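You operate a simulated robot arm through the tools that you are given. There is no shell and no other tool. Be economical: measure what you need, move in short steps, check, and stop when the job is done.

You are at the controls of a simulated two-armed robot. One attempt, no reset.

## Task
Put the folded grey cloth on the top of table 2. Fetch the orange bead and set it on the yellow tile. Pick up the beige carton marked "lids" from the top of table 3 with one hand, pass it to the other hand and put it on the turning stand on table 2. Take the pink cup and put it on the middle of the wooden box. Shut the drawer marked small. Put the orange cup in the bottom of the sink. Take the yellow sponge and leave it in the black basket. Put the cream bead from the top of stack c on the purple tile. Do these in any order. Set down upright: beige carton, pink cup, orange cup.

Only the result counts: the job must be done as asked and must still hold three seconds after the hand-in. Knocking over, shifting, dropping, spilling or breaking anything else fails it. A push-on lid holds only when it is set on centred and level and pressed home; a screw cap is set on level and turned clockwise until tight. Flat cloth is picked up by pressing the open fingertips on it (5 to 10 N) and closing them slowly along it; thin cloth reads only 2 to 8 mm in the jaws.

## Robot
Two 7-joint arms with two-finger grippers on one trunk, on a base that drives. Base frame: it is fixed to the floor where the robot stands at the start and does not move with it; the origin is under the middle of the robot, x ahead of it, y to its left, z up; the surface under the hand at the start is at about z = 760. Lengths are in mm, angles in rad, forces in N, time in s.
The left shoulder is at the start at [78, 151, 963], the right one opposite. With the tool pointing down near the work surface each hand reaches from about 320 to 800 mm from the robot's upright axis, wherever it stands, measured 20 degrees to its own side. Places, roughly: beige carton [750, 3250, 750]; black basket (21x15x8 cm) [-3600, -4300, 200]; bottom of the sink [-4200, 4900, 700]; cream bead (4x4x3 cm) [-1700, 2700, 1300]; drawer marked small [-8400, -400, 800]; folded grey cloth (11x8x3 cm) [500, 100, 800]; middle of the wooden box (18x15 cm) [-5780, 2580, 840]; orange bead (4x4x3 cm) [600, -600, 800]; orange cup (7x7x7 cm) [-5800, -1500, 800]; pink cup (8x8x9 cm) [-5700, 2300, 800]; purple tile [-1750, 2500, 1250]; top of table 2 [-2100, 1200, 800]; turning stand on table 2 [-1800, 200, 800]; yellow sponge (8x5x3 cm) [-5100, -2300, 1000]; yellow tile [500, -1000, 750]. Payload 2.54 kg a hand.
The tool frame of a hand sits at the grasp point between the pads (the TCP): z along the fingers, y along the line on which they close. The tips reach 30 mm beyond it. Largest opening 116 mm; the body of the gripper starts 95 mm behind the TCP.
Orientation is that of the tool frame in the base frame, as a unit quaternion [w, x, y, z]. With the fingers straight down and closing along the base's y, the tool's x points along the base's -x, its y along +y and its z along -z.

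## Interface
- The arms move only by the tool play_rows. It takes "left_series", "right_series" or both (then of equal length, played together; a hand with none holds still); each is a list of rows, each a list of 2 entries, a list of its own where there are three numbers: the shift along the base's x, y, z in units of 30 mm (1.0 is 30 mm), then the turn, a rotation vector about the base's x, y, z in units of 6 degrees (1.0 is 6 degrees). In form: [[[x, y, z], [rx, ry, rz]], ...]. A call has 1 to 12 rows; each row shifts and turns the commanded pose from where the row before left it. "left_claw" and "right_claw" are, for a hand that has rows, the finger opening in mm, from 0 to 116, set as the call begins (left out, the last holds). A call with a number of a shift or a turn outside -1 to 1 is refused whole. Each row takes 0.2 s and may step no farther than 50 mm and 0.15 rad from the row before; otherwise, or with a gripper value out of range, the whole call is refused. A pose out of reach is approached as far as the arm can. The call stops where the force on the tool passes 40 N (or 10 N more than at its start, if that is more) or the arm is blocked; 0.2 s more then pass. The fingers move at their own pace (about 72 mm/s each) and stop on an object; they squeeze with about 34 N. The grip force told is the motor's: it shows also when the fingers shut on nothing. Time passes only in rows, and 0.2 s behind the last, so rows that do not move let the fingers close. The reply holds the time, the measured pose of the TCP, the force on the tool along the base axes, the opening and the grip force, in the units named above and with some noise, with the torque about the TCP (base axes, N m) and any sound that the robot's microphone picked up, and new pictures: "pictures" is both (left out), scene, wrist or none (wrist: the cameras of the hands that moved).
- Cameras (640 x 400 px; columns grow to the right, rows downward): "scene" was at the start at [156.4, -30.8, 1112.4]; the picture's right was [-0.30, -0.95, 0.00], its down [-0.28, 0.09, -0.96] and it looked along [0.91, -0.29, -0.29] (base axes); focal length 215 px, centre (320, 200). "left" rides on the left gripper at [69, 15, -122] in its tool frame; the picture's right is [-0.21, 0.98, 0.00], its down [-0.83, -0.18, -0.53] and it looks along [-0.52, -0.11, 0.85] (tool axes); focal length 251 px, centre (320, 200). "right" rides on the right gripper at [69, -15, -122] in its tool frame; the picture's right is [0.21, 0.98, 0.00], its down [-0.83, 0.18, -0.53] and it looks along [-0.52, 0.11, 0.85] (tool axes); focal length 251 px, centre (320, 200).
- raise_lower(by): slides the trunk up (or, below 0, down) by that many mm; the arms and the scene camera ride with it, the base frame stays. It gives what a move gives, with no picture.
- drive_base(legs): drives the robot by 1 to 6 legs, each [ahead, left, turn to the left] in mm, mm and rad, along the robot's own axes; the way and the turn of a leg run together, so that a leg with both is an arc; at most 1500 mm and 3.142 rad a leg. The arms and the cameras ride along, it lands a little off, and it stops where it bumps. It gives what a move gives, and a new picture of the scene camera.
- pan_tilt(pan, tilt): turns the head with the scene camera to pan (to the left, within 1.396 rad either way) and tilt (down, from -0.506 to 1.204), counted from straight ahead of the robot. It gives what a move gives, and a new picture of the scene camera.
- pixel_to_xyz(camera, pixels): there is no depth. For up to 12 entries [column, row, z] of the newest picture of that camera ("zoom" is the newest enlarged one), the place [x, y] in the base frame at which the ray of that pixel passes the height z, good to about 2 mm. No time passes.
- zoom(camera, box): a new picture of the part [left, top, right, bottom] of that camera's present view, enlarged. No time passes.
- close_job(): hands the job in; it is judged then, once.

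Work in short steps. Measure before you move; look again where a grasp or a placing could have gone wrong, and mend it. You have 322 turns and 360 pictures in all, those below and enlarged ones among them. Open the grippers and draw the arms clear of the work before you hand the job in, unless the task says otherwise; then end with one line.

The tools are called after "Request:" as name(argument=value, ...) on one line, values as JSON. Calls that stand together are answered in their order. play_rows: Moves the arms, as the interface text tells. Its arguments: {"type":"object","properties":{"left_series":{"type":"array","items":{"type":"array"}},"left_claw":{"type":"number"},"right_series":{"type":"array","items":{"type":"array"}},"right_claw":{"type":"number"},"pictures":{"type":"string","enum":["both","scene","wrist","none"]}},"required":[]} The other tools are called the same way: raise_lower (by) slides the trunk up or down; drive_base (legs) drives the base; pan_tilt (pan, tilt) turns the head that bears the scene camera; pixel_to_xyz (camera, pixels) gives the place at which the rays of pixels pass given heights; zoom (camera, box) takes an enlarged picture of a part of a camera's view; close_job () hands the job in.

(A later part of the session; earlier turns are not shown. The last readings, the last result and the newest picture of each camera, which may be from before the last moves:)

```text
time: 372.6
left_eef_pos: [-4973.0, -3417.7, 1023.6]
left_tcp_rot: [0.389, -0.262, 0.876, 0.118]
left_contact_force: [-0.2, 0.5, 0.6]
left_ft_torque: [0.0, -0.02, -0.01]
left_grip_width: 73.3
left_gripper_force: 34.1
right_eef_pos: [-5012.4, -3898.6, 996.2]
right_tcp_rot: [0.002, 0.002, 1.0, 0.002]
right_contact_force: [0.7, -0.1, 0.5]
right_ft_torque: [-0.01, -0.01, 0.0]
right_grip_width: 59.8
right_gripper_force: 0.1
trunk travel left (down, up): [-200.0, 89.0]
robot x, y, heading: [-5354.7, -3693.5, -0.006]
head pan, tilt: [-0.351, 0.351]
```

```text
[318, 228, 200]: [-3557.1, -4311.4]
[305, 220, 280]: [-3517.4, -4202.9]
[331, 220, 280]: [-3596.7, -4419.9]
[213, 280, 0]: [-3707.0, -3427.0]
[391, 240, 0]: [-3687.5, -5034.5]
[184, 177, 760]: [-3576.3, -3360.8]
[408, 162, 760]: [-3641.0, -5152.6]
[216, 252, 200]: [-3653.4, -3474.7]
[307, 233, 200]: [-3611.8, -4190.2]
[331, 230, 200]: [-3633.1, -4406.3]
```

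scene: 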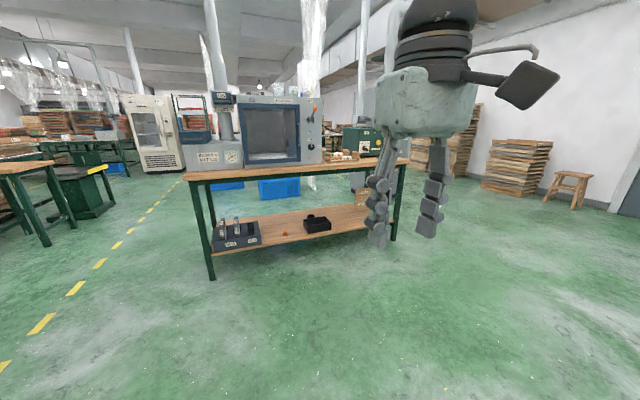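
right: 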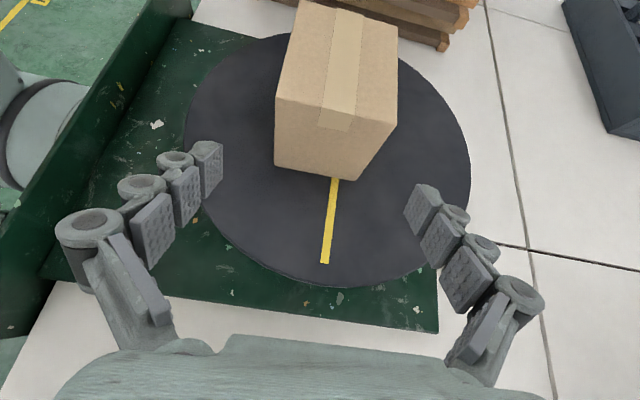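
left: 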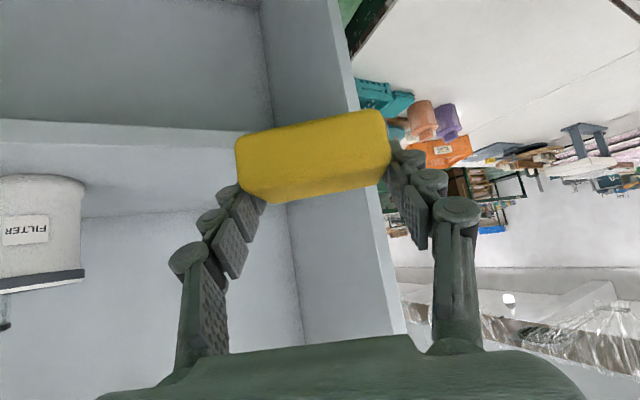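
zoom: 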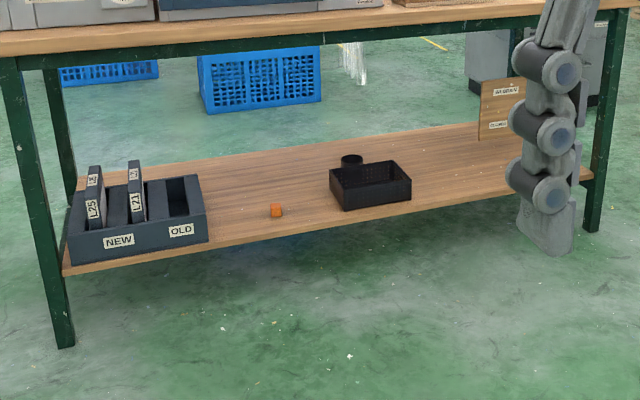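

The basket is near (−3580,−4300) on the lower shelf. I drive to (−4250,−4500), turning the left hand to zero yaw and easing its pitch meanwhile.

Request:
play_rows(left_series=[[[0, 0, 0], [0, 0, -1]], [[0, 0, 0], [0, 0, -1]], [[0, 0, 0], [0, 0, -1]], [[0, 0, 0], [0, 0, -1]], [[0, 0, 0], [0, 0, -1]], [[0, 0, 0], [0, 0.3, -0.67]], [[0, 0, 0], [0, 0.8, 0]], [[0, 0, 0], [0, 0.9, 0]]], pictures="none")

Request:
drive_base(legs=[[0, -810, 0], [1000, 0, 0]])

Request:
raise_lower(by=-200)

Request:
pan_tilt(pan=0.2, tilt=0.5)

```text
time: 374.4
left_eef_pos: [-4973.5, -3418.5, 1023.7]
left_tcp_rot: [0.307, 0.006, 0.952, -0.002]
left_contact_force: [-0.6, -0.4, 0.3]
left_ft_torque: [0.0, 0.02, 0.01]
left_grip_width: 73.1
left_gripper_force: 34.1
right_eef_pos: [-5012.7, -3898.1, 995.6]
right_tcp_rot: [0.002, 0.003, 1.0, 0.002]
right_contact_force: [0.0, -0.1, -0.1]
right_ft_torque: [-0.01, 0.02, -0.02]
right_grip_width: 60.0
right_gripper_force: 0.1
trunk travel left (down, up): [-200.0, 89.0]
robot x, y, heading: [-5350.4, -3686.2, -0.004]
head pan, tilt: [-0.351, 0.351]
```

```text
time: 387.3
left_eef_pos: [-3982.0, -4227.2, 1023.4]
left_tcp_rot: [0.309, 0.009, 0.951, -0.004]
left_contact_force: [0.3, -0.4, -0.8]
left_ft_torque: [0.01, -0.03, 0.02]
left_grip_width: 73.4
left_gripper_force: 34.4
right_eef_pos: [-4023.3, -4709.1, 995.6]
right_tcp_rot: [0.001, 0.005, 1.0, 0.001]
right_contact_force: [0.2, -0.5, 0.1]
right_ft_torque: [-0.01, 0.0, -0.02]
right_grip_width: 59.8
right_gripper_force: 0.1
trunk travel left (down, up): [-200.0, 89.0]
robot x, y, heading: [-4364.6, -4495.1, -0.006]
head pan, tilt: [-0.351, 0.351]
```

scene: 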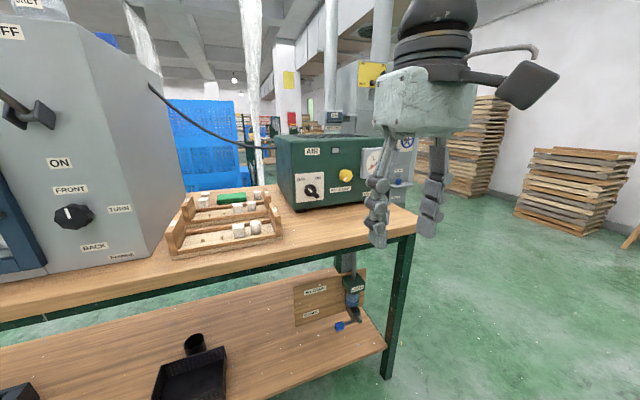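

```text
time: 389.4
left_eef_pos: [-3982.5, -4228.2, 824.3]
left_tcp_rot: [0.308, 0.009, 0.951, -0.002]
left_contact_force: [-0.2, 0.1, -0.3]
left_ft_torque: [0.01, 0.0, 0.01]
left_grip_width: 73.3
left_gripper_force: 33.6
right_eef_pos: [-4023.0, -4707.8, 796.8]
right_tcp_rot: [0.001, 0.005, 1.0, 0.002]
right_contact_force: [-0.3, -0.3, -1.2]
right_ft_torque: [0.0, -0.01, -0.02]
right_grip_width: 59.9
right_gripper_force: 0.1
trunk travel left (down, up): [0.0, 289.0]
robot x, y, heading: [-4361.6, -4499.7, -0.006]
head pan, tilt: [-0.351, 0.351]
```

```text
time: 390.4
left_eef_pos: [-3982.5, -4227.7, 822.7]
left_tcp_rot: [0.307, 0.008, 0.952, -0.002]
left_contact_force: [-0.2, 0.2, -0.3]
left_ft_torque: [0.01, 0.01, 0.03]
left_grip_width: 73.3
left_gripper_force: 34.3
right_eef_pos: [-4023.9, -4708.0, 797.3]
right_tcp_rot: [0.0, 0.005, 1.0, 0.002]
right_contact_force: [-0.1, 0.1, -0.7]
right_ft_torque: [0.01, 0.01, 0.0]
right_grip_width: 60.0
right_gripper_force: 0.1
trunk travel left (down, up): [0.0, 289.0]
robot x, y, heading: [-4364.4, -4498.4, -0.007]
head pan, tilt: [0.201, 0.499]
```

scene: 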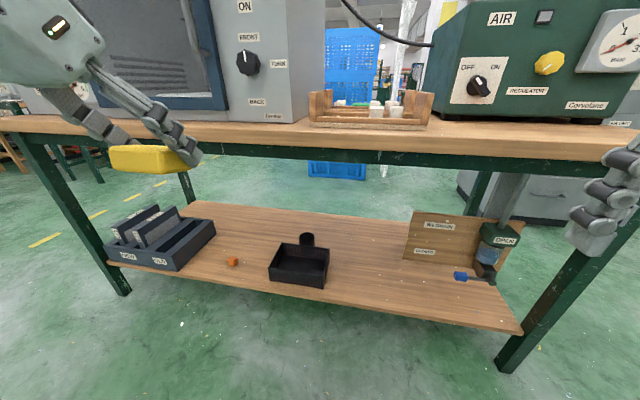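

Request:
zoom(camera="scene", box=[240, 220, 360, 295])

```text
5.33 times, centred on (300, 258) of scene
```

zoom: 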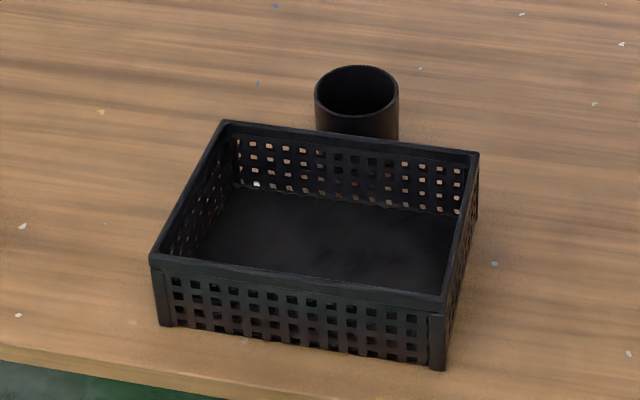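

Request:
pixel_to_xyz(camera="zoom", pixels=[[150, 258, 280], [443, 302, 280], [478, 155, 280], [225, 122, 280], [160, 326, 200], [437, 370, 200], [160, 326, 210], [437, 370, 210], [5, 350, 200], [150, 258, 290], [443, 302, 290]])

Request:
pixel_to_xyz(camera="scene", pixels=[[200, 150, 740], [400, 162, 740], [200, 130, 760]])

```text
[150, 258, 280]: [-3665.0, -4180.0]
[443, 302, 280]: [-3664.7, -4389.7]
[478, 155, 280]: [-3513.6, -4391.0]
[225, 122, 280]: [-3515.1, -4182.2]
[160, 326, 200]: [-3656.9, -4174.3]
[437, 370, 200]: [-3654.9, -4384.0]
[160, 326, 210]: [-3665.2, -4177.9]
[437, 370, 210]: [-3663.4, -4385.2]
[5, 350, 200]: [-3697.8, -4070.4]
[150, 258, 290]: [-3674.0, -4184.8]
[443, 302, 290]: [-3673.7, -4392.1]
```

```text
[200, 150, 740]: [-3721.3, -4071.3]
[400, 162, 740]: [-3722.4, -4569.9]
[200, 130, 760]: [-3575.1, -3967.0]
```

The basket's rim centre is at (−3589,−4286), rim z≈283, and the bench top edge is at x≈−3720. I drive 150 mm ahead, lower the hand in front of the bench, then go in under the top.

Request:
drive_base(legs=[[145, 0, 0]])

Request:
play_rows(left_series=[[[-0.1, -0.2, -1], [0, 0, 0]], [[-0.1, -0.2, -1], [0, 0, 0]], [[0, -0.2, -1], [0, 0, 0]], [[0, -0.2, -1], [0, 0, 0]], [[0, -0.2, -1], [0, 0, 0]], [[0, -0.2, -1], [0, 0, 0]], [[0, -0.2, -1], [0, 0, 0]], [[0, -0.2, -1], [0, 0, 0]], [[0, -0.2, -1], [0, 0, 0]], [[0, -0.1, -1], [0, 0, 0]], [[0, 0, -1], [0, 0, 0]], [[0, 0, -1], [0, 0, 0]]], pictures="scene")

```text
time: 391.8
left_eef_pos: [-3839.3, -4228.2, 822.7]
left_tcp_rot: [0.308, 0.008, 0.951, -0.003]
left_contact_force: [0.0, 0.1, -1.0]
left_ft_torque: [-0.02, 0.0, 0.01]
left_grip_width: 73.4
left_gripper_force: 34.3
right_eef_pos: [-3879.6, -4707.6, 796.1]
right_tcp_rot: [0.001, 0.002, 1.0, 0.001]
right_contact_force: [-0.5, 0.6, 0.6]
right_ft_torque: [0.02, -0.05, -0.01]
right_grip_width: 60.3
right_gripper_force: 0.1
trunk travel left (down, up): [0.0, 289.0]
robot x, y, heading: [-4216.8, -4498.6, -0.004]
head pan, tilt: [0.201, 0.499]
```

scene: 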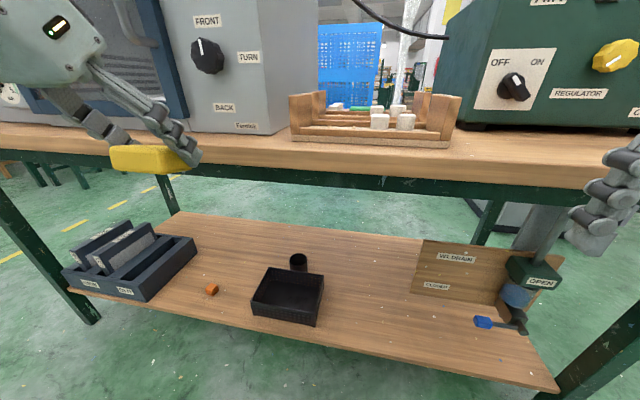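

```text
time: 394.4
left_eef_pos: [-3748.9, -4267.5, 523.4]
left_tcp_rot: [0.309, 0.007, 0.951, -0.003]
left_contact_force: [-0.6, 0.2, 0.1]
left_ft_torque: [-0.02, 0.0, 0.01]
left_grip_width: 73.3
left_gripper_force: 34.3
left hand out of reach, approached as far as the arm can: row 3, 4, 5, 6, 7, 8, 9, 10
right_eef_pos: [-3879.0, -4708.1, 795.6]
right_tcp_rot: [0.001, 0.002, 1.0, 0.001]
right_contact_force: [-0.1, -0.1, -0.8]
right_ft_torque: [0.04, 0.04, -0.03]
right_grip_width: 60.1
right_gripper_force: 0.1
trunk travel left (down, up): [0.0, 289.0]
robot x, y, heading: [-4215.8, -4494.8, -0.005]
head pan, tilt: [0.201, 0.499]
```

scene: 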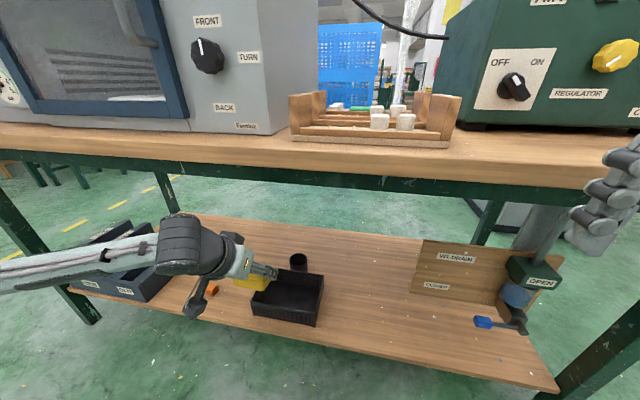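

The arm settled at (−3749,−4267,523), clear of the bench. I go forward and down toward a point above the basket.

Request:
play_rows(left_series=[[[0.6, -0.1, -0.6], [0, 0, 0]], [[0.6, -0.1, -0.6], [0, 0, 0]], [[0.6, -0.1, -0.6], [0, 0, 0]], [[0.6, -0.1, -0.6], [0, 0, 0]], [[0.6, -0.1, -0.6], [0, 0, 0]], [[0.6, -0.1, -0.6], [0, 0, 0]], [[0.6, 0, -0.6], [0, 0, 0]], [[0.6, 0, -0.6], [0, 0, 0]]], pictures="both")

```text
time: 396.1
left_eef_pos: [-3605.1, -4284.0, 379.9]
left_tcp_rot: [0.308, 0.007, 0.951, -0.002]
left_contact_force: [0.0, 0.3, 0.7]
left_ft_torque: [0.0, -0.02, 0.0]
left_grip_width: 73.4
left_gripper_force: 34.1
right_eef_pos: [-3879.7, -4708.4, 796.1]
right_tcp_rot: [0.001, 0.002, 1.0, 0.001]
right_contact_force: [0.0, 0.2, -0.5]
right_ft_torque: [-0.02, 0.0, -0.01]
right_grip_width: 59.8
right_gripper_force: 0.0
trunk travel left (down, up): [0.0, 289.0]
robot x, y, heading: [-4218.4, -4500.5, -0.002]
head pan, tilt: [0.201, 0.499]
```

scene: 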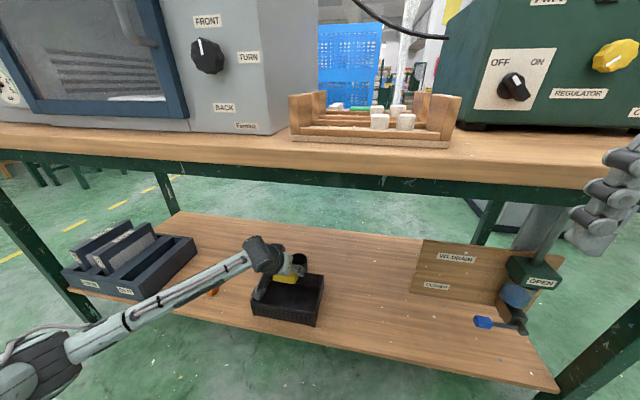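
left: 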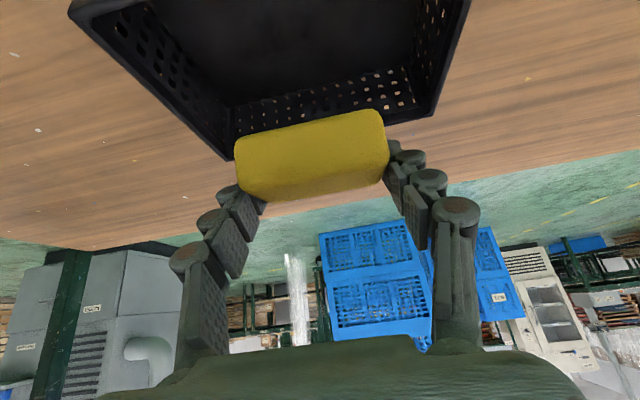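

Over the basket by coordinates. I lower into it.

Request:
play_rows(left_series=[[[0.1, 0, -0.6], [0, 0, 0]], [[0.1, 0, -0.7], [0, 0, 0]], [[0.1, 0, -0.7], [0, 0, 0]], [[0, 0, -0.7], [0, 0, 0]], [[0, 0, -0.6], [0, 0, 0]], [[0, 0, -0.5], [0, 0, 0]]], pictures="both")

```text
time: 397.6
left_eef_pos: [-3595.4, -4285.6, 265.7]
left_tcp_rot: [0.308, 0.008, 0.951, -0.003]
left_contact_force: [-0.2, -0.1, -0.5]
left_ft_torque: [0.01, 0.02, 0.05]
left_grip_width: 73.5
left_gripper_force: 34.1
right_eef_pos: [-3878.2, -4708.1, 796.9]
right_tcp_rot: [0.0, 0.003, 1.0, 0.001]
right_contact_force: [0.5, 0.2, 0.2]
right_ft_torque: [0.0, 0.0, -0.01]
right_grip_width: 60.0
right_gripper_force: 0.1
trunk travel left (down, up): [0.0, 289.0]
robot x, y, heading: [-4224.2, -4501.1, -0.007]
head pan, tilt: [0.201, 0.499]
```

scene: 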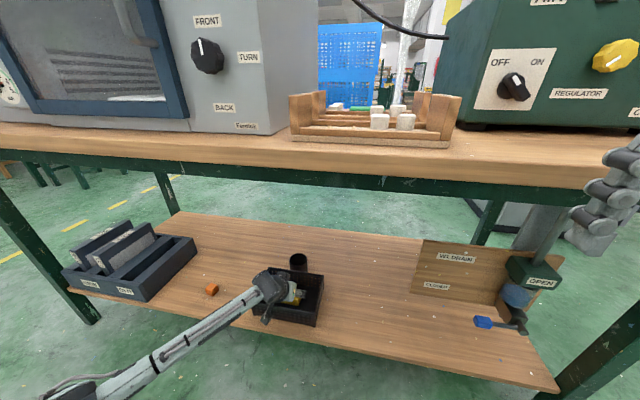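
left: 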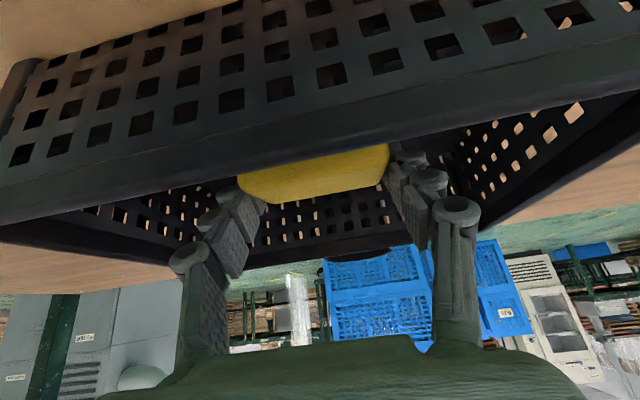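

The sponge is inside the basket walls. I lower slightly more and release.

Request:
play_rows(left_series=[[[0, 0, -0.25], [0, 0, 0]], [[0, 0, -0.1], [0, 0, 0]]], pictures="none")

Request:
play_rows(left_series=[[[0, 0, 0], [0, 0, 0]], [[0, 0, 0], [0, 0, 0]], [[0, 0, 0.4], [0, 0, 0]], [[0, 0, 0.8], [0, 0, 0]], [[0, 0, 0.9], [0, 0, 0]], [[0, 0, 0.9], [0, 0, 0]], [[-0.3, 0, 0.8], [0, 0, 0]], [[-0.6, 0, 0.6], [0, 0, 0]], [[-0.6, 0, 0.6], [0, 0, 0]]], left_claw=100, pictures="both")

```text
time: 398.1
left_eef_pos: [-3594.4, -4286.1, 257.1]
left_tcp_rot: [0.311, 0.007, 0.95, -0.003]
left_contact_force: [-1.9, 2.4, 13.1]
left_ft_torque: [0.12, -0.08, 0.03]
left_grip_width: 73.4
left_gripper_force: 34.2
right_eef_pos: [-3879.8, -4707.6, 797.7]
right_tcp_rot: [0.001, 0.004, 1.0, 0.001]
right_contact_force: [0.2, -0.2, 0.0]
right_ft_torque: [0.01, -0.01, 0.0]
right_grip_width: 60.1
right_gripper_force: 0.1
trunk travel left (down, up): [0.0, 289.0]
robot x, y, heading: [-4218.1, -4497.3, -0.005]
head pan, tilt: [0.201, 0.499]
```

```text
time: 400.1
left_eef_pos: [-3642.4, -4285.2, 403.2]
left_tcp_rot: [0.308, 0.007, 0.951, -0.002]
left_contact_force: [0.7, -0.6, 0.5]
left_ft_torque: [0.0, 0.0, 0.02]
left_grip_width: 100.1
left_gripper_force: 0.0
right_eef_pos: [-3879.7, -4708.4, 796.3]
right_tcp_rot: [0.0, 0.002, 1.0, 0.001]
right_contact_force: [-0.2, 0.3, -0.1]
right_ft_torque: [-0.03, 0.01, 0.01]
right_grip_width: 59.8
right_gripper_force: 0.1
trunk travel left (down, up): [0.0, 289.0]
robot x, y, heading: [-4217.3, -4501.6, -0.002]
head pan, tilt: [0.201, 0.499]
```

scene: 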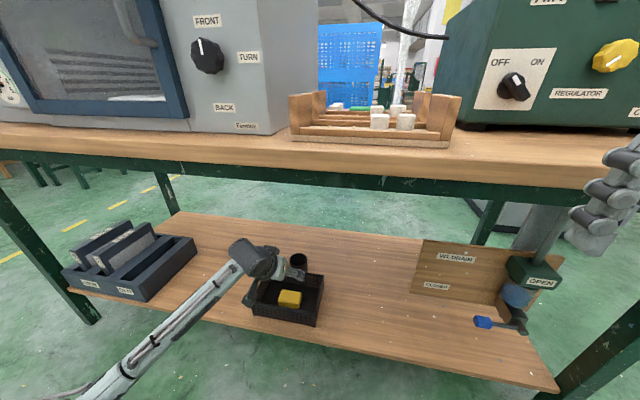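
left: 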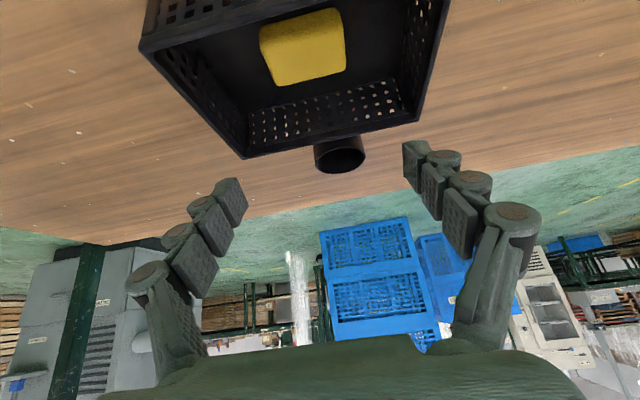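

The sponge lies in the basket. I drive straight back out, then raise the trunk to normal.

Request:
drive_base(legs=[[-600, 0, 0]])

Request:
raise_lower(by=200)

Request:
play_rows(left_series=[[[-0.3, 0, 0.9], [0, 1, 0]], [[-0.3, 0, 0.9], [0, 1, 0]], [[-0.3, 0, 0.9], [0, 1, 0]], [[-0.3, 0, 0.9], [0, 1, 0]], [[-0.3, 0, 0.9], [0, 1, 0]], [[-0.3, 0, 0.9], [0, 0.95, 0]], [[-0.5, 0, 0.9], [0, 0, 0]], [[-0.5, 0, 0.9], [0, 0, 0]], [[-0.5, 0, 0.9], [0, 0, 0]], [[-0.5, 0, 0.9], [0, 0, 0]], [[-0.5, 0, 0.9], [0, 0, 0]], [[-0.5, 0, 0.9], [0, 0, 0]]], pictures="none")

```text
time: 403.6
left_eef_pos: [-4243.4, -4283.3, 404.3]
left_tcp_rot: [0.309, 0.011, 0.951, -0.004]
left_contact_force: [-0.3, -0.1, -0.1]
left_ft_torque: [0.03, -0.01, -0.02]
left_grip_width: 99.9
left_gripper_force: 0.1
right_eef_pos: [-4484.8, -4705.3, 796.2]
right_tcp_rot: [0.0, 0.008, 1.0, 0.001]
right_contact_force: [-0.3, 0.2, -0.8]
right_ft_torque: [0.02, -0.01, 0.03]
right_grip_width: 60.2
right_gripper_force: 0.0
trunk travel left (down, up): [0.0, 289.0]
robot x, y, heading: [-4820.8, -4494.4, -0.019]
head pan, tilt: [0.201, 0.499]
```

scene: 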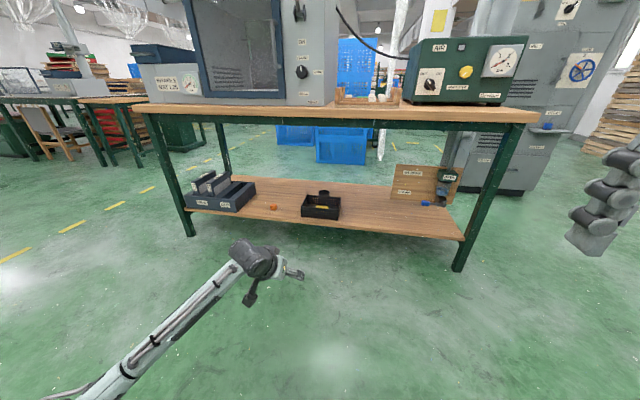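

```text
time: 405.7
left_eef_pos: [-4243.8, -4284.1, 603.3]
left_tcp_rot: [0.308, 0.01, 0.951, -0.003]
left_contact_force: [0.2, 0.7, 0.4]
left_ft_torque: [-0.04, 0.01, -0.02]
left_grip_width: 100.1
left_gripper_force: 0.1
right_eef_pos: [-4485.5, -4704.1, 996.7]
right_tcp_rot: [0.0, 0.008, 1.0, 0.002]
right_contact_force: [-0.4, 0.8, -0.9]
right_ft_torque: [-0.02, 0.0, 0.0]
right_grip_width: 59.8
right_gripper_force: 0.2
trunk travel left (down, up): [-200.0, 89.0]
robot x, y, heading: [-4820.2, -4490.6, -0.013]
head pan, tilt: [0.201, 0.499]
```

```text
time: 408.3
left_eef_pos: [-4388.7, -4283.0, 929.0]
left_tcp_rot: [0.001, 0.009, 1.0, -0.007]
left_contact_force: [0.2, 0.1, -0.1]
left_ft_torque: [-0.02, -0.01, 0.0]
left_grip_width: 99.9
left_gripper_force: 0.1
right_eef_pos: [-4485.3, -4705.3, 996.5]
right_tcp_rot: [0.001, 0.008, 1.0, 0.001]
right_contact_force: [-0.9, -0.4, 0.7]
right_ft_torque: [-0.02, -0.03, 0.02]
right_grip_width: 59.9
right_gripper_force: 0.1
trunk travel left (down, up): [-200.0, 89.0]
robot x, y, heading: [-4825.3, -4492.1, -0.01]
head pan, tilt: [0.201, 0.499]
```

Next the orange cup near (−5800,−1500). I raise the left hand and drive north, back west and north again along table 1's west side.

Request:
play_rows(left_series=[[[-0.8, 0, 0.6], [0, 0, 0]], [[-0.8, 0, 0.7], [0, 0, 0]], [[-0.8, 0, 0.7], [0, 0, 0]]], pictures="none")

Request:
drive_base(legs=[[0, 1000, 0.01], [-900, 0, 0], [-900, 0, 0], [0, 900, 0]])

Request:
pan_tilt(pan=0.5, tilt=0.3)

```text
time: 409.1
left_eef_pos: [-4459.8, -4283.2, 987.7]
left_tcp_rot: [0.001, 0.01, 1.0, -0.007]
left_contact_force: [0.9, -1.0, 0.4]
left_ft_torque: [-0.01, 0.0, 0.06]
left_grip_width: 100.0
left_gripper_force: 0.1
right_eef_pos: [-4484.9, -4705.6, 996.7]
right_tcp_rot: [0.001, 0.007, 1.0, 0.002]
right_contact_force: [-0.3, 0.0, 0.1]
right_ft_torque: [0.0, 0.01, -0.03]
right_grip_width: 59.9
right_gripper_force: 0.0
trunk travel left (down, up): [-200.0, 89.0]
robot x, y, heading: [-4823.6, -4493.8, -0.015]
head pan, tilt: [0.201, 0.499]
```

```text
time: 436.5
left_eef_pos: [-6277.1, -2352.1, 986.3]
left_tcp_rot: [0.002, 0.005, 1.0, -0.008]
left_contact_force: [0.3, 0.2, 0.1]
left_ft_torque: [0.0, 0.0, 0.02]
left_grip_width: 99.9
left_gripper_force: 0.0
right_eef_pos: [-6298.3, -2773.0, 995.4]
right_tcp_rot: [0.0, 0.003, 1.0, 0.001]
right_contact_force: [-0.8, 0.1, -0.1]
right_ft_torque: [-0.01, 0.01, -0.01]
right_grip_width: 59.9
right_gripper_force: 0.0
trunk travel left (down, up): [-200.0, 89.0]
robot x, y, heading: [-6639.1, -2562.2, -0.006]
head pan, tilt: [0.201, 0.499]
```

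scene: 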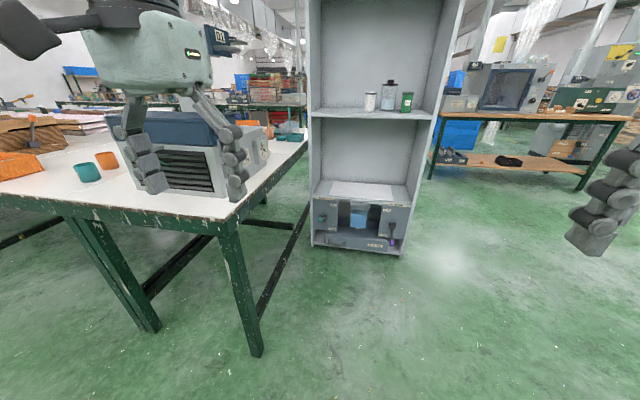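

```text
time: 437.3
left_eef_pos: [-6277.4, -2351.5, 988.0]
left_tcp_rot: [0.002, 0.005, 1.0, -0.007]
left_contact_force: [-0.1, 0.5, 0.0]
left_ft_torque: [0.01, 0.0, 0.01]
left_grip_width: 100.1
left_gripper_force: 0.0
right_eef_pos: [-6297.9, -2774.2, 996.6]
right_tcp_rot: [0.001, 0.002, 1.0, 0.002]
right_contact_force: [-0.9, 0.9, 0.1]
right_ft_torque: [-0.01, -0.02, -0.03]
right_grip_width: 60.3
right_gripper_force: 0.1
trunk travel left (down, up): [-200.0, 89.0]
robot x, y, heading: [-6637.1, -2564.9, -0.002]
head pan, tilt: [0.499, 0.3]
```

scene: 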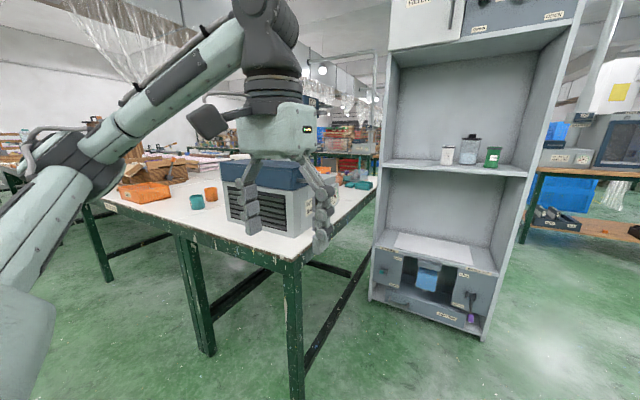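

The orange cup is at (210,194) beside a teal cup. I measure them and the table's edge.

Request:
zoom(camera="scene", box=[90, 160, 250, 260])

Request:
pixel_to_xyz(camera="scene", pixels=[[210, 200, 760], [197, 208, 760], [180, 233, 760], [110, 207, 760], [290, 260, 760], [297, 398, 0], [120, 200, 760], [170, 198, 760]])

```text
4.00 times, centred on (170, 210) of scene
```

zoom: 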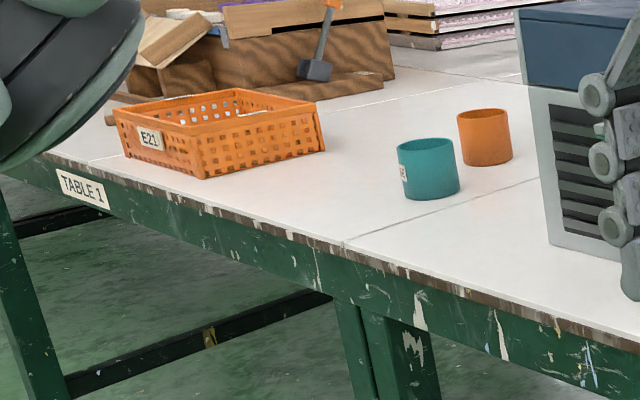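

```text
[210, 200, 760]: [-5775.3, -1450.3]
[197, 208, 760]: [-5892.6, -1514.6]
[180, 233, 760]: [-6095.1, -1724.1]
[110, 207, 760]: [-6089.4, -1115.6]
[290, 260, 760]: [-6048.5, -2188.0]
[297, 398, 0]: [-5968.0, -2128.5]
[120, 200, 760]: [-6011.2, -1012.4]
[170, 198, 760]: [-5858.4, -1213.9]
```

The orange cup is at about (−5770,−1460) and the table's west edge at x≈−6090. I raise the right hand clear of the INTAKE machine and drive to (−6432,−1675).

Request:
play_rows(right_series=[[[0, 0, 0.9], [0, 0, 0]], [[0, 0, 0.9], [0, 0, 0]], [[0, 0, 0.9], [0, 0, 0]], [[0, 0, 0.8], [0, 0, 0]]], pictures="none")

Request:
drive_base(legs=[[0, 890, 0], [200, 0, 0]])

Request:
pan_tilt(pan=0.2, tilt=0.5)

```text
time: 438.3
left_eef_pos: [-6277.1, -2352.0, 987.8]
left_tcp_rot: [0.002, 0.005, 1.0, -0.007]
left_contact_force: [-0.3, 0.2, -0.7]
left_ft_torque: [-0.03, -0.01, -0.05]
left_grip_width: 99.9
left_gripper_force: 0.1
right_eef_pos: [-6297.8, -2776.0, 1101.2]
right_tcp_rot: [0.001, 0.003, 1.0, 0.001]
right_contact_force: [0.0, -0.1, -0.3]
right_ft_torque: [0.0, 0.0, -0.02]
right_grip_width: 60.0
right_gripper_force: 0.0
trunk travel left (down, up): [-200.0, 89.0]
robot x, y, heading: [-6635.9, -2564.5, -0.002]
head pan, tilt: [0.499, 0.3]
```

```text
time: 448.4
left_eef_pos: [-6080.6, -1453.5, 987.1]
left_tcp_rot: [0.002, 0.0, 1.0, -0.007]
left_contact_force: [0.1, -0.6, 0.4]
left_ft_torque: [0.01, 0.06, 0.0]
left_grip_width: 99.9
left_gripper_force: 0.0
right_eef_pos: [-6096.9, -1876.7, 1100.3]
right_tcp_rot: [0.002, -0.003, 1.0, 0.002]
right_contact_force: [0.5, -0.1, -0.1]
right_ft_torque: [0.0, 0.03, 0.02]
right_grip_width: 60.2
right_gripper_force: 0.0
trunk travel left (down, up): [-200.0, 89.0]
robot x, y, heading: [-6435.7, -1668.7, 0.007]
head pan, tilt: [0.499, 0.3]
```

scene: 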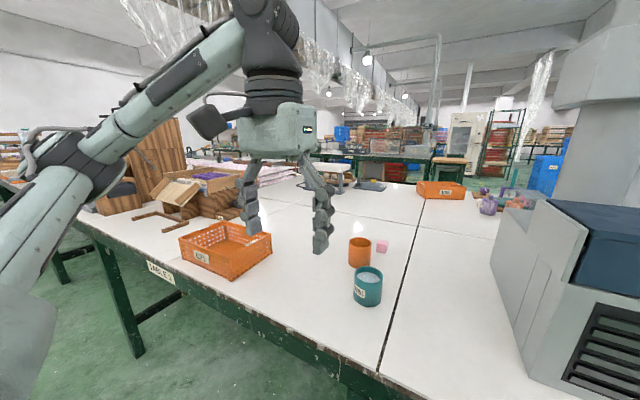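

```text
time: 449.2
left_eef_pos: [-6081.0, -1453.9, 987.5]
left_tcp_rot: [0.002, 0.0, 1.0, -0.007]
left_contact_force: [-0.8, 0.7, -0.4]
left_ft_torque: [-0.01, 0.01, 0.01]
left_grip_width: 99.7
left_gripper_force: 0.0
right_eef_pos: [-6096.9, -1876.7, 1100.8]
right_tcp_rot: [0.0, -0.002, 1.0, 0.001]
right_contact_force: [0.4, 0.1, 0.6]
right_ft_torque: [0.04, 0.0, -0.01]
right_grip_width: 59.9
right_gripper_force: 0.1
trunk travel left (down, up): [-200.0, 89.0]
robot x, y, heading: [-6438.2, -1669.6, 0.006]
head pan, tilt: [0.201, 0.499]
```

scene: 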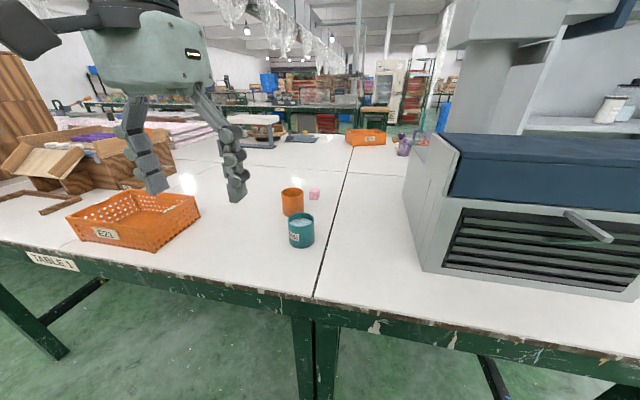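

Request:
zoom(camera="scene", box=[260, 170, 356, 260])

```text
4.44 times, centred on (308, 215) of scene
```

zoom: 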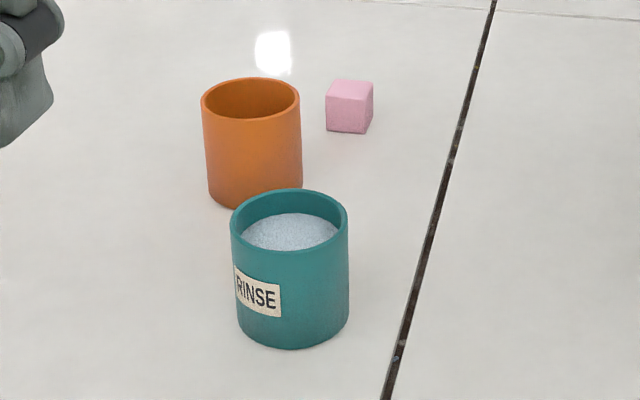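

Request:
pixel_to_xyz(camera="zoom", pixels=[[201, 102, 830], [300, 102, 830], [250, 78, 830], [252, 120, 830], [289, 207, 830], [290, 347, 760], [349, 131, 760], [326, 112, 775], [252, 206, 760]])

```text
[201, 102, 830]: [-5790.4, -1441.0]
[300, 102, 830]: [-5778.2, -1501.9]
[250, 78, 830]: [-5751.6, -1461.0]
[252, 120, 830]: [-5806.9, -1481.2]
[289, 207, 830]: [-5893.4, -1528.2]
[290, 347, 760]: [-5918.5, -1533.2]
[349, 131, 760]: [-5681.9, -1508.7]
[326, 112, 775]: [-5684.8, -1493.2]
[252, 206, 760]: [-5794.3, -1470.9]
```

The orange cup's centre is near (−5766,−1468); the teal RINSE cup must not be touched. I move the left hand over it at z≈905.

Request:
play_rows(left_series=[[[0.9, -0.05, -0.25], [0, 0, 0]], [[0.9, -0.05, -0.25], [0, 0, 0]], [[0.9, -0.05, -0.25], [0, 0, 0]], [[0.9, -0.05, -0.25], [0, 0, 0]], [[0.9, -0.05, -0.25], [0, 0, 0]], [[0.9, -0.05, -0.25], [0, 0, 0]], [[0.9, -0.05, -0.25], [0, 0, 0]], [[0.9, -0.05, -0.25], [0, 0, 0]], [[0.9, -0.05, -0.25], [0, 0, 0]], [[0.9, -0.05, -0.25], [0, 0, 0]], [[0.9, 0, -0.2], [0, 0, 0]]], left_claw=100, pictures="wrist")

```text
time: 451.6
left_eef_pos: [-5783.8, -1468.8, 905.9]
left_tcp_rot: [0.002, 0.0, 1.0, -0.007]
left_contact_force: [0.2, -0.4, -0.5]
left_ft_torque: [0.0, 0.02, 0.0]
left_grip_width: 99.9
left_gripper_force: 0.1
right_eef_pos: [-6097.3, -1877.4, 1099.5]
right_tcp_rot: [0.0, -0.003, 1.0, 0.002]
right_contact_force: [0.1, -0.1, -0.8]
right_ft_torque: [0.0, 0.01, 0.03]
right_grip_width: 59.9
right_gripper_force: 0.1
trunk travel left (down, up): [-200.0, 89.0]
robot x, y, heading: [-6439.6, -1670.6, 0.005]
head pan, tilt: [0.201, 0.499]
```

left: 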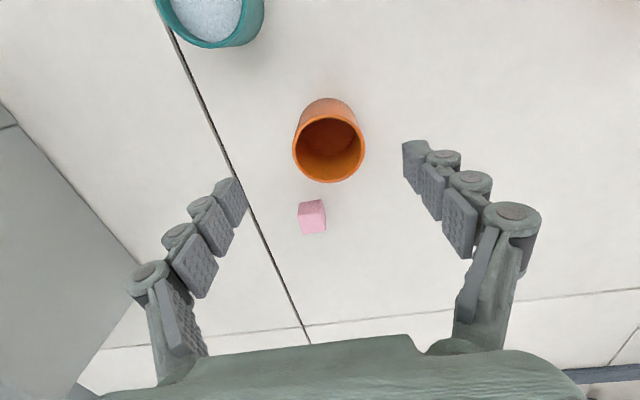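

Request:
pixel_to_xyz(camera="left", pixels=[[329, 148, 825], [329, 148, 830], [329, 98, 760], [293, 148, 825], [365, 148, 825]])

```text
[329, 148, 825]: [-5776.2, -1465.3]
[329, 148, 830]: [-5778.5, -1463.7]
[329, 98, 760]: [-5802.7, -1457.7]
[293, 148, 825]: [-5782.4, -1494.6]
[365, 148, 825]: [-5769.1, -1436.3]
```

Centre is (−5776,−1465). I centre, descend to z 812, and close.

Request:
play_rows(left_series=[[[0.26, 0.1, -0.3], [0, 0, 0]], [[0, 0, -0.7], [0, 0, 0]], [[0, 0, -0.7], [0, 0, 0]], [[0, 0, -0.7], [0, 0, 0]], [[0, 0, -0.6], [0, 0, 0]], [[0, 0, -0.13], [0, 0, 0]]], pictures="wrist")

```text
time: 453.0
left_eef_pos: [-5776.8, -1465.2, 812.6]
left_tcp_rot: [0.001, 0.0, 1.0, -0.007]
left_contact_force: [0.7, -0.4, 0.3]
left_ft_torque: [-0.01, 0.0, 0.01]
left_grip_width: 99.9
left_gripper_force: 0.0
right_eef_pos: [-6097.7, -1876.7, 1100.1]
right_tcp_rot: [0.001, -0.002, 1.0, 0.002]
right_contact_force: [-0.8, -0.4, -0.3]
right_ft_torque: [0.0, -0.01, 0.01]
right_grip_width: 60.0
right_gripper_force: 0.0
trunk travel left (down, up): [-200.0, 89.0]
robot x, y, heading: [-6439.7, -1667.8, 0.004]
head pan, tilt: [0.201, 0.499]
```

left: 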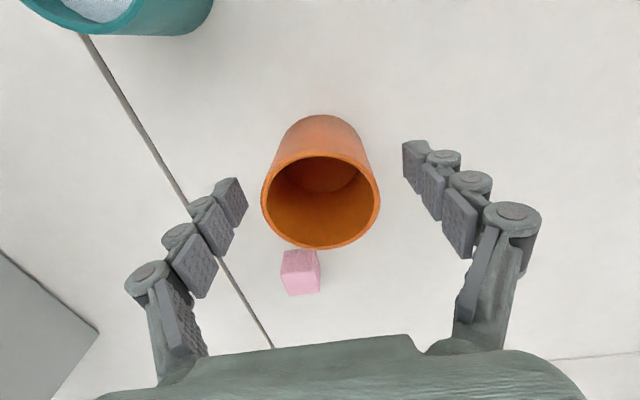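

Request:
play_rows(left_series=[[[0, 0, 0], [0, 0, 0]], [[0, 0, 0], [0, 0, 0]], [[0, 0, 0], [0, 0, 0]], [[0, 0, 0], [0, 0, 0]]], left_claw=35, pictures="none")

Request:
play_rows(left_series=[[[0, 0, 0.3], [0, 0, 0]], [[0, 0, 0.7], [0, 0, 0]], [[0, 0, 0.9], [0, 0, 0]], [[0, 0, 0.9], [0, 0, 0]], [[-0.4, 0, 0.9], [0, 0, 0]], [[-0.9, 0, 0.5], [0, 0, 0]], [[-0.9, 0, 0.3], [0, 0, 0]], [[-0.9, 0, 0.3], [0, 0, 0]], [[-0.9, 0, 0.3], [0, 0, 0]], [[-0.9, 0, 0.2], [0, 0, 0]], [[-0.9, 0, 0.2], [0, 0, 0]], [[-0.9, 0, 0], [0, 0, 0]]], pictures="both")

```text
time: 454.0
left_eef_pos: [-5776.4, -1465.5, 812.6]
left_tcp_rot: [0.002, 0.0, 1.0, -0.006]
left_contact_force: [-0.3, 0.0, -0.1]
left_ft_torque: [0.01, 0.05, 0.02]
left_grip_width: 60.3
left_gripper_force: 33.6
right_eef_pos: [-6098.1, -1875.6, 1100.0]
right_tcp_rot: [0.001, -0.003, 1.0, 0.002]
right_contact_force: [0.0, -0.7, -0.5]
right_ft_torque: [-0.01, 0.02, 0.0]
right_grip_width: 60.0
right_gripper_force: 0.2
trunk travel left (down, up): [-200.0, 89.0]
robot x, y, heading: [-6438.2, -1667.0, 0.005]
head pan, tilt: [0.201, 0.499]
```

```text
time: 456.6
left_eef_pos: [-5977.2, -1465.0, 976.7]
left_tcp_rot: [0.001, 0.0, 1.0, -0.006]
left_contact_force: [0.2, 0.2, -1.0]
left_ft_torque: [-0.01, 0.01, 0.02]
left_grip_width: 60.4
left_gripper_force: 34.0
right_eef_pos: [-6097.1, -1877.4, 1101.0]
right_tcp_rot: [0.001, -0.003, 1.0, 0.002]
right_contact_force: [0.3, -0.9, -0.1]
right_ft_torque: [-0.02, 0.0, -0.02]
right_grip_width: 60.1
right_gripper_force: 0.1
trunk travel left (down, up): [-200.0, 89.0]
robot x, y, heading: [-6439.7, -1668.6, 0.002]
head pan, tilt: [0.201, 0.499]
```

scene: 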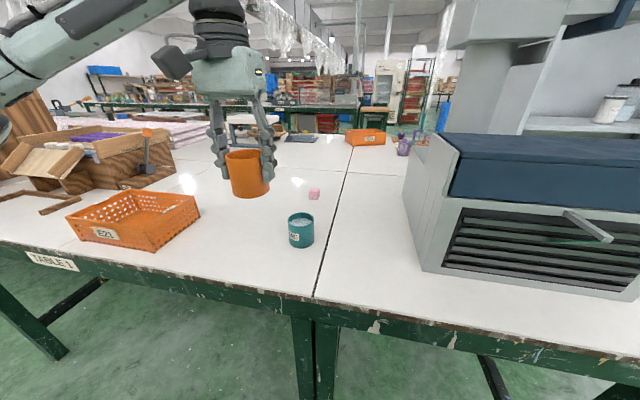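
left: 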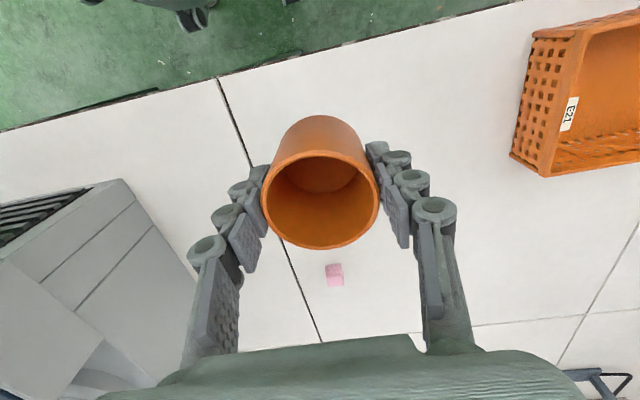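

The orange cup is in the left hand. On the way I will shut the drawer with the right hand: I draw in the cup, back off, turn to face west and look.

Request:
play_rows(left_series=[[[-0.9, 0, 0.2], [0, 0, 0]], [[-0.9, 0, 0.2], [0, 0, 0]], [[-0.9, 0, 0], [0, 0, 0]], [[-0.6, 0, 0], [0, 0, 0]]], pictures="none")

Request:
drive_base(legs=[[-500, 0, 0], [0, 0, 3.14], [0, -1000, 0]])

Request:
pan_tilt(pan=-0.1, tilt=0.25)

```text
time: 457.6
left_eef_pos: [-6076.6, -1466.9, 988.8]
left_tcp_rot: [0.003, 0.001, 1.0, -0.006]
left_contact_force: [1.1, 0.5, -0.6]
left_ft_torque: [0.0, 0.01, -0.01]
left_grip_width: 60.3
left_gripper_force: 34.2
right_eef_pos: [-6096.0, -1876.0, 1101.0]
right_tcp_rot: [0.001, -0.003, 1.0, 0.001]
right_contact_force: [-0.4, -0.2, 0.2]
right_ft_torque: [0.01, 0.01, 0.01]
right_grip_width: 60.0
right_gripper_force: 0.1
trunk travel left (down, up): [-200.0, 89.0]
robot x, y, heading: [-6438.8, -1672.9, 0.009]
head pan, tilt: [0.201, 0.499]
```

```text
time: 477.6
left_eef_pos: [-7344.1, -909.2, 988.7]
left_tcp_rot: [-0.007, 1.0, 0.024, -0.002]
left_contact_force: [-0.6, 0.7, -1.1]
left_ft_torque: [-0.03, 0.03, 0.01]
left_grip_width: 60.2
left_gripper_force: 34.5
right_eef_pos: [-7341.9, -498.1, 1100.9]
right_tcp_rot: [0.002, 1.0, 0.025, -0.001]
right_contact_force: [-0.1, -0.6, -0.1]
right_ft_torque: [0.0, 0.0, -0.02]
right_grip_width: 59.8
right_gripper_force: 0.1
trunk travel left (down, up): [-200.0, 89.0]
robot x, y, heading: [-6989.7, -687.0, -3.09]
head pan, tilt: [0.201, 0.499]
```

scene: 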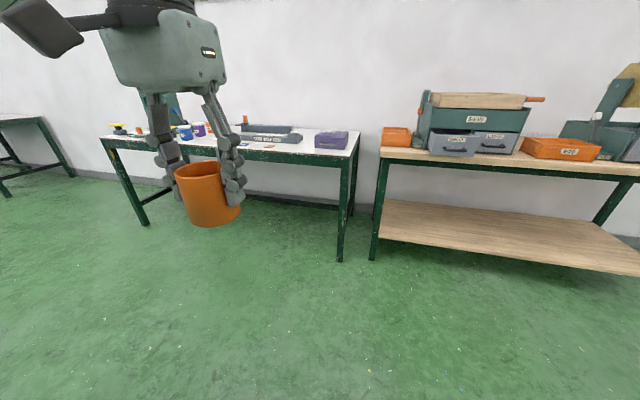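

```text
time: 478.4
left_eef_pos: [-7344.3, -908.8, 988.6]
left_tcp_rot: [-0.007, 1.0, 0.024, -0.002]
left_contact_force: [-0.3, -0.1, -0.6]
left_ft_torque: [-0.05, 0.0, -0.01]
left_grip_width: 59.9
left_gripper_force: 33.7
right_eef_pos: [-7343.1, -496.9, 1100.7]
right_tcp_rot: [0.001, 1.0, 0.025, -0.002]
right_contact_force: [0.3, -0.6, -0.1]
right_ft_torque: [-0.02, -0.01, -0.03]
right_grip_width: 60.0
right_gripper_force: 0.0
trunk travel left (down, up): [-200.0, 89.0]
robot x, y, heading: [-6991.1, -687.3, -3.086]
head pan, tilt: [-0.099, 0.25]
```

scene: 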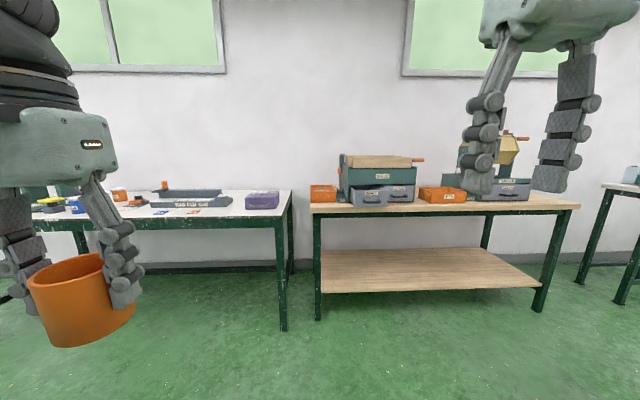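

Request:
zoom(camera="scene", box=[300, 140, 460, 240])

Request:
pixel_to_xyz(camera="scene", pixels=[[318, 320, 0], [540, 308, 0], [283, 328, 0], [312, 210, 760], [370, 203, 790], [400, 200, 790]])

```text
4.00 times, centred on (380, 190) of scene
```

zoom: 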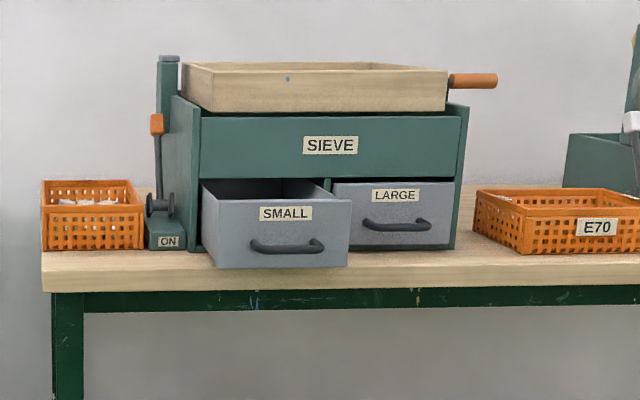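

```text
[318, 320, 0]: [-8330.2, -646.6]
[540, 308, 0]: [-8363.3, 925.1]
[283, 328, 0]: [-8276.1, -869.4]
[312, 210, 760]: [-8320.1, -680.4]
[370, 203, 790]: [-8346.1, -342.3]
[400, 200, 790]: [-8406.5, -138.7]
```

The SMALL drawer stands open. I square up and drive closer (x≈−7900, y≈−510) to measure its front.

Request:
drive_base(legs=[[0, 0, -0.055], [850, -150, 0]])

Request:
pan_tilt(pan=-0.2, tilt=0.55)

```text
time: 483.4
left_eef_pos: [-8207.8, -734.6, 990.0]
left_tcp_rot: [-0.006, 1.0, -0.006, -0.002]
left_contact_force: [0.0, -0.6, 0.2]
left_ft_torque: [-0.04, -0.01, -0.02]
left_grip_width: 59.9
left_gripper_force: 34.3
right_eef_pos: [-8181.5, -324.3, 1101.4]
right_tcp_rot: [0.002, 1.0, -0.002, 0.0]
right_contact_force: [-0.5, -0.6, -0.7]
right_ft_torque: [-0.03, -0.01, 0.01]
right_grip_width: 59.9
right_gripper_force: 0.0
trunk travel left (down, up): [-200.0, 89.0]
robot x, y, heading: [-7841.9, -534.0, 3.137]
head pan, tilt: [-0.099, 0.25]
```

scene: 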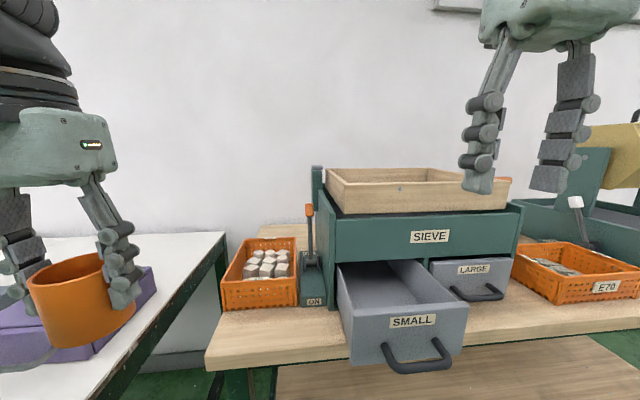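

```text
time: 484.2
left_eef_pos: [-8207.6, -733.5, 989.3]
left_tcp_rot: [-0.008, 1.0, -0.005, -0.001]
left_contact_force: [0.0, -0.1, -0.3]
left_ft_torque: [0.01, 0.0, -0.01]
left_grip_width: 59.9
left_gripper_force: 33.8
right_eef_pos: [-8181.6, -323.8, 1101.8]
right_tcp_rot: [0.002, 1.0, -0.003, -0.001]
right_contact_force: [0.2, 0.3, 0.3]
right_ft_torque: [-0.02, 0.0, 0.02]
right_grip_width: 60.1
right_gripper_force: 0.0
trunk travel left (down, up): [-200.0, 89.0]
robot x, y, heading: [-7840.8, -532.3, 3.132]
head pan, tilt: [-0.201, 0.55]
```

scene: 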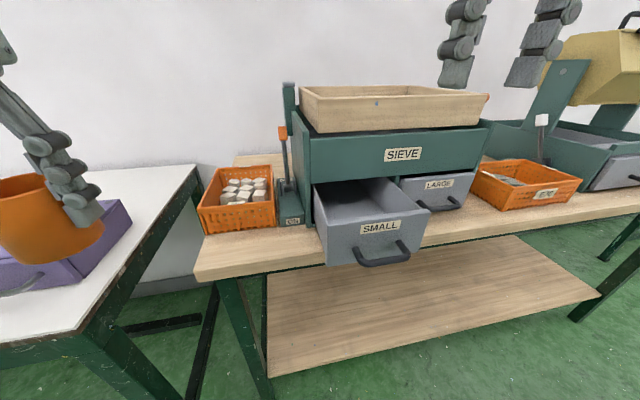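

Request:
pixel_to_xyz(camera="scene", pixels=[[327, 265, 770], [424, 250, 770], [321, 222, 840], [430, 210, 840], [475, 205, 770], [400, 212, 770], [475, 175, 840], [382, 262, 790], [210, 278, 760], [308, 226, 760]])

```text
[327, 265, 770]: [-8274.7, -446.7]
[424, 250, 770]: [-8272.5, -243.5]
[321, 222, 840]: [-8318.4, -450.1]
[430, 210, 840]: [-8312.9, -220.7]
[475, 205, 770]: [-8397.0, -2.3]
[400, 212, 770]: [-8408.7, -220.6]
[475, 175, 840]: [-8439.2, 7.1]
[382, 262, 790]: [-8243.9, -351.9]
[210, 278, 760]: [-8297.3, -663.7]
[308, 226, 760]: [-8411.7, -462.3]
```

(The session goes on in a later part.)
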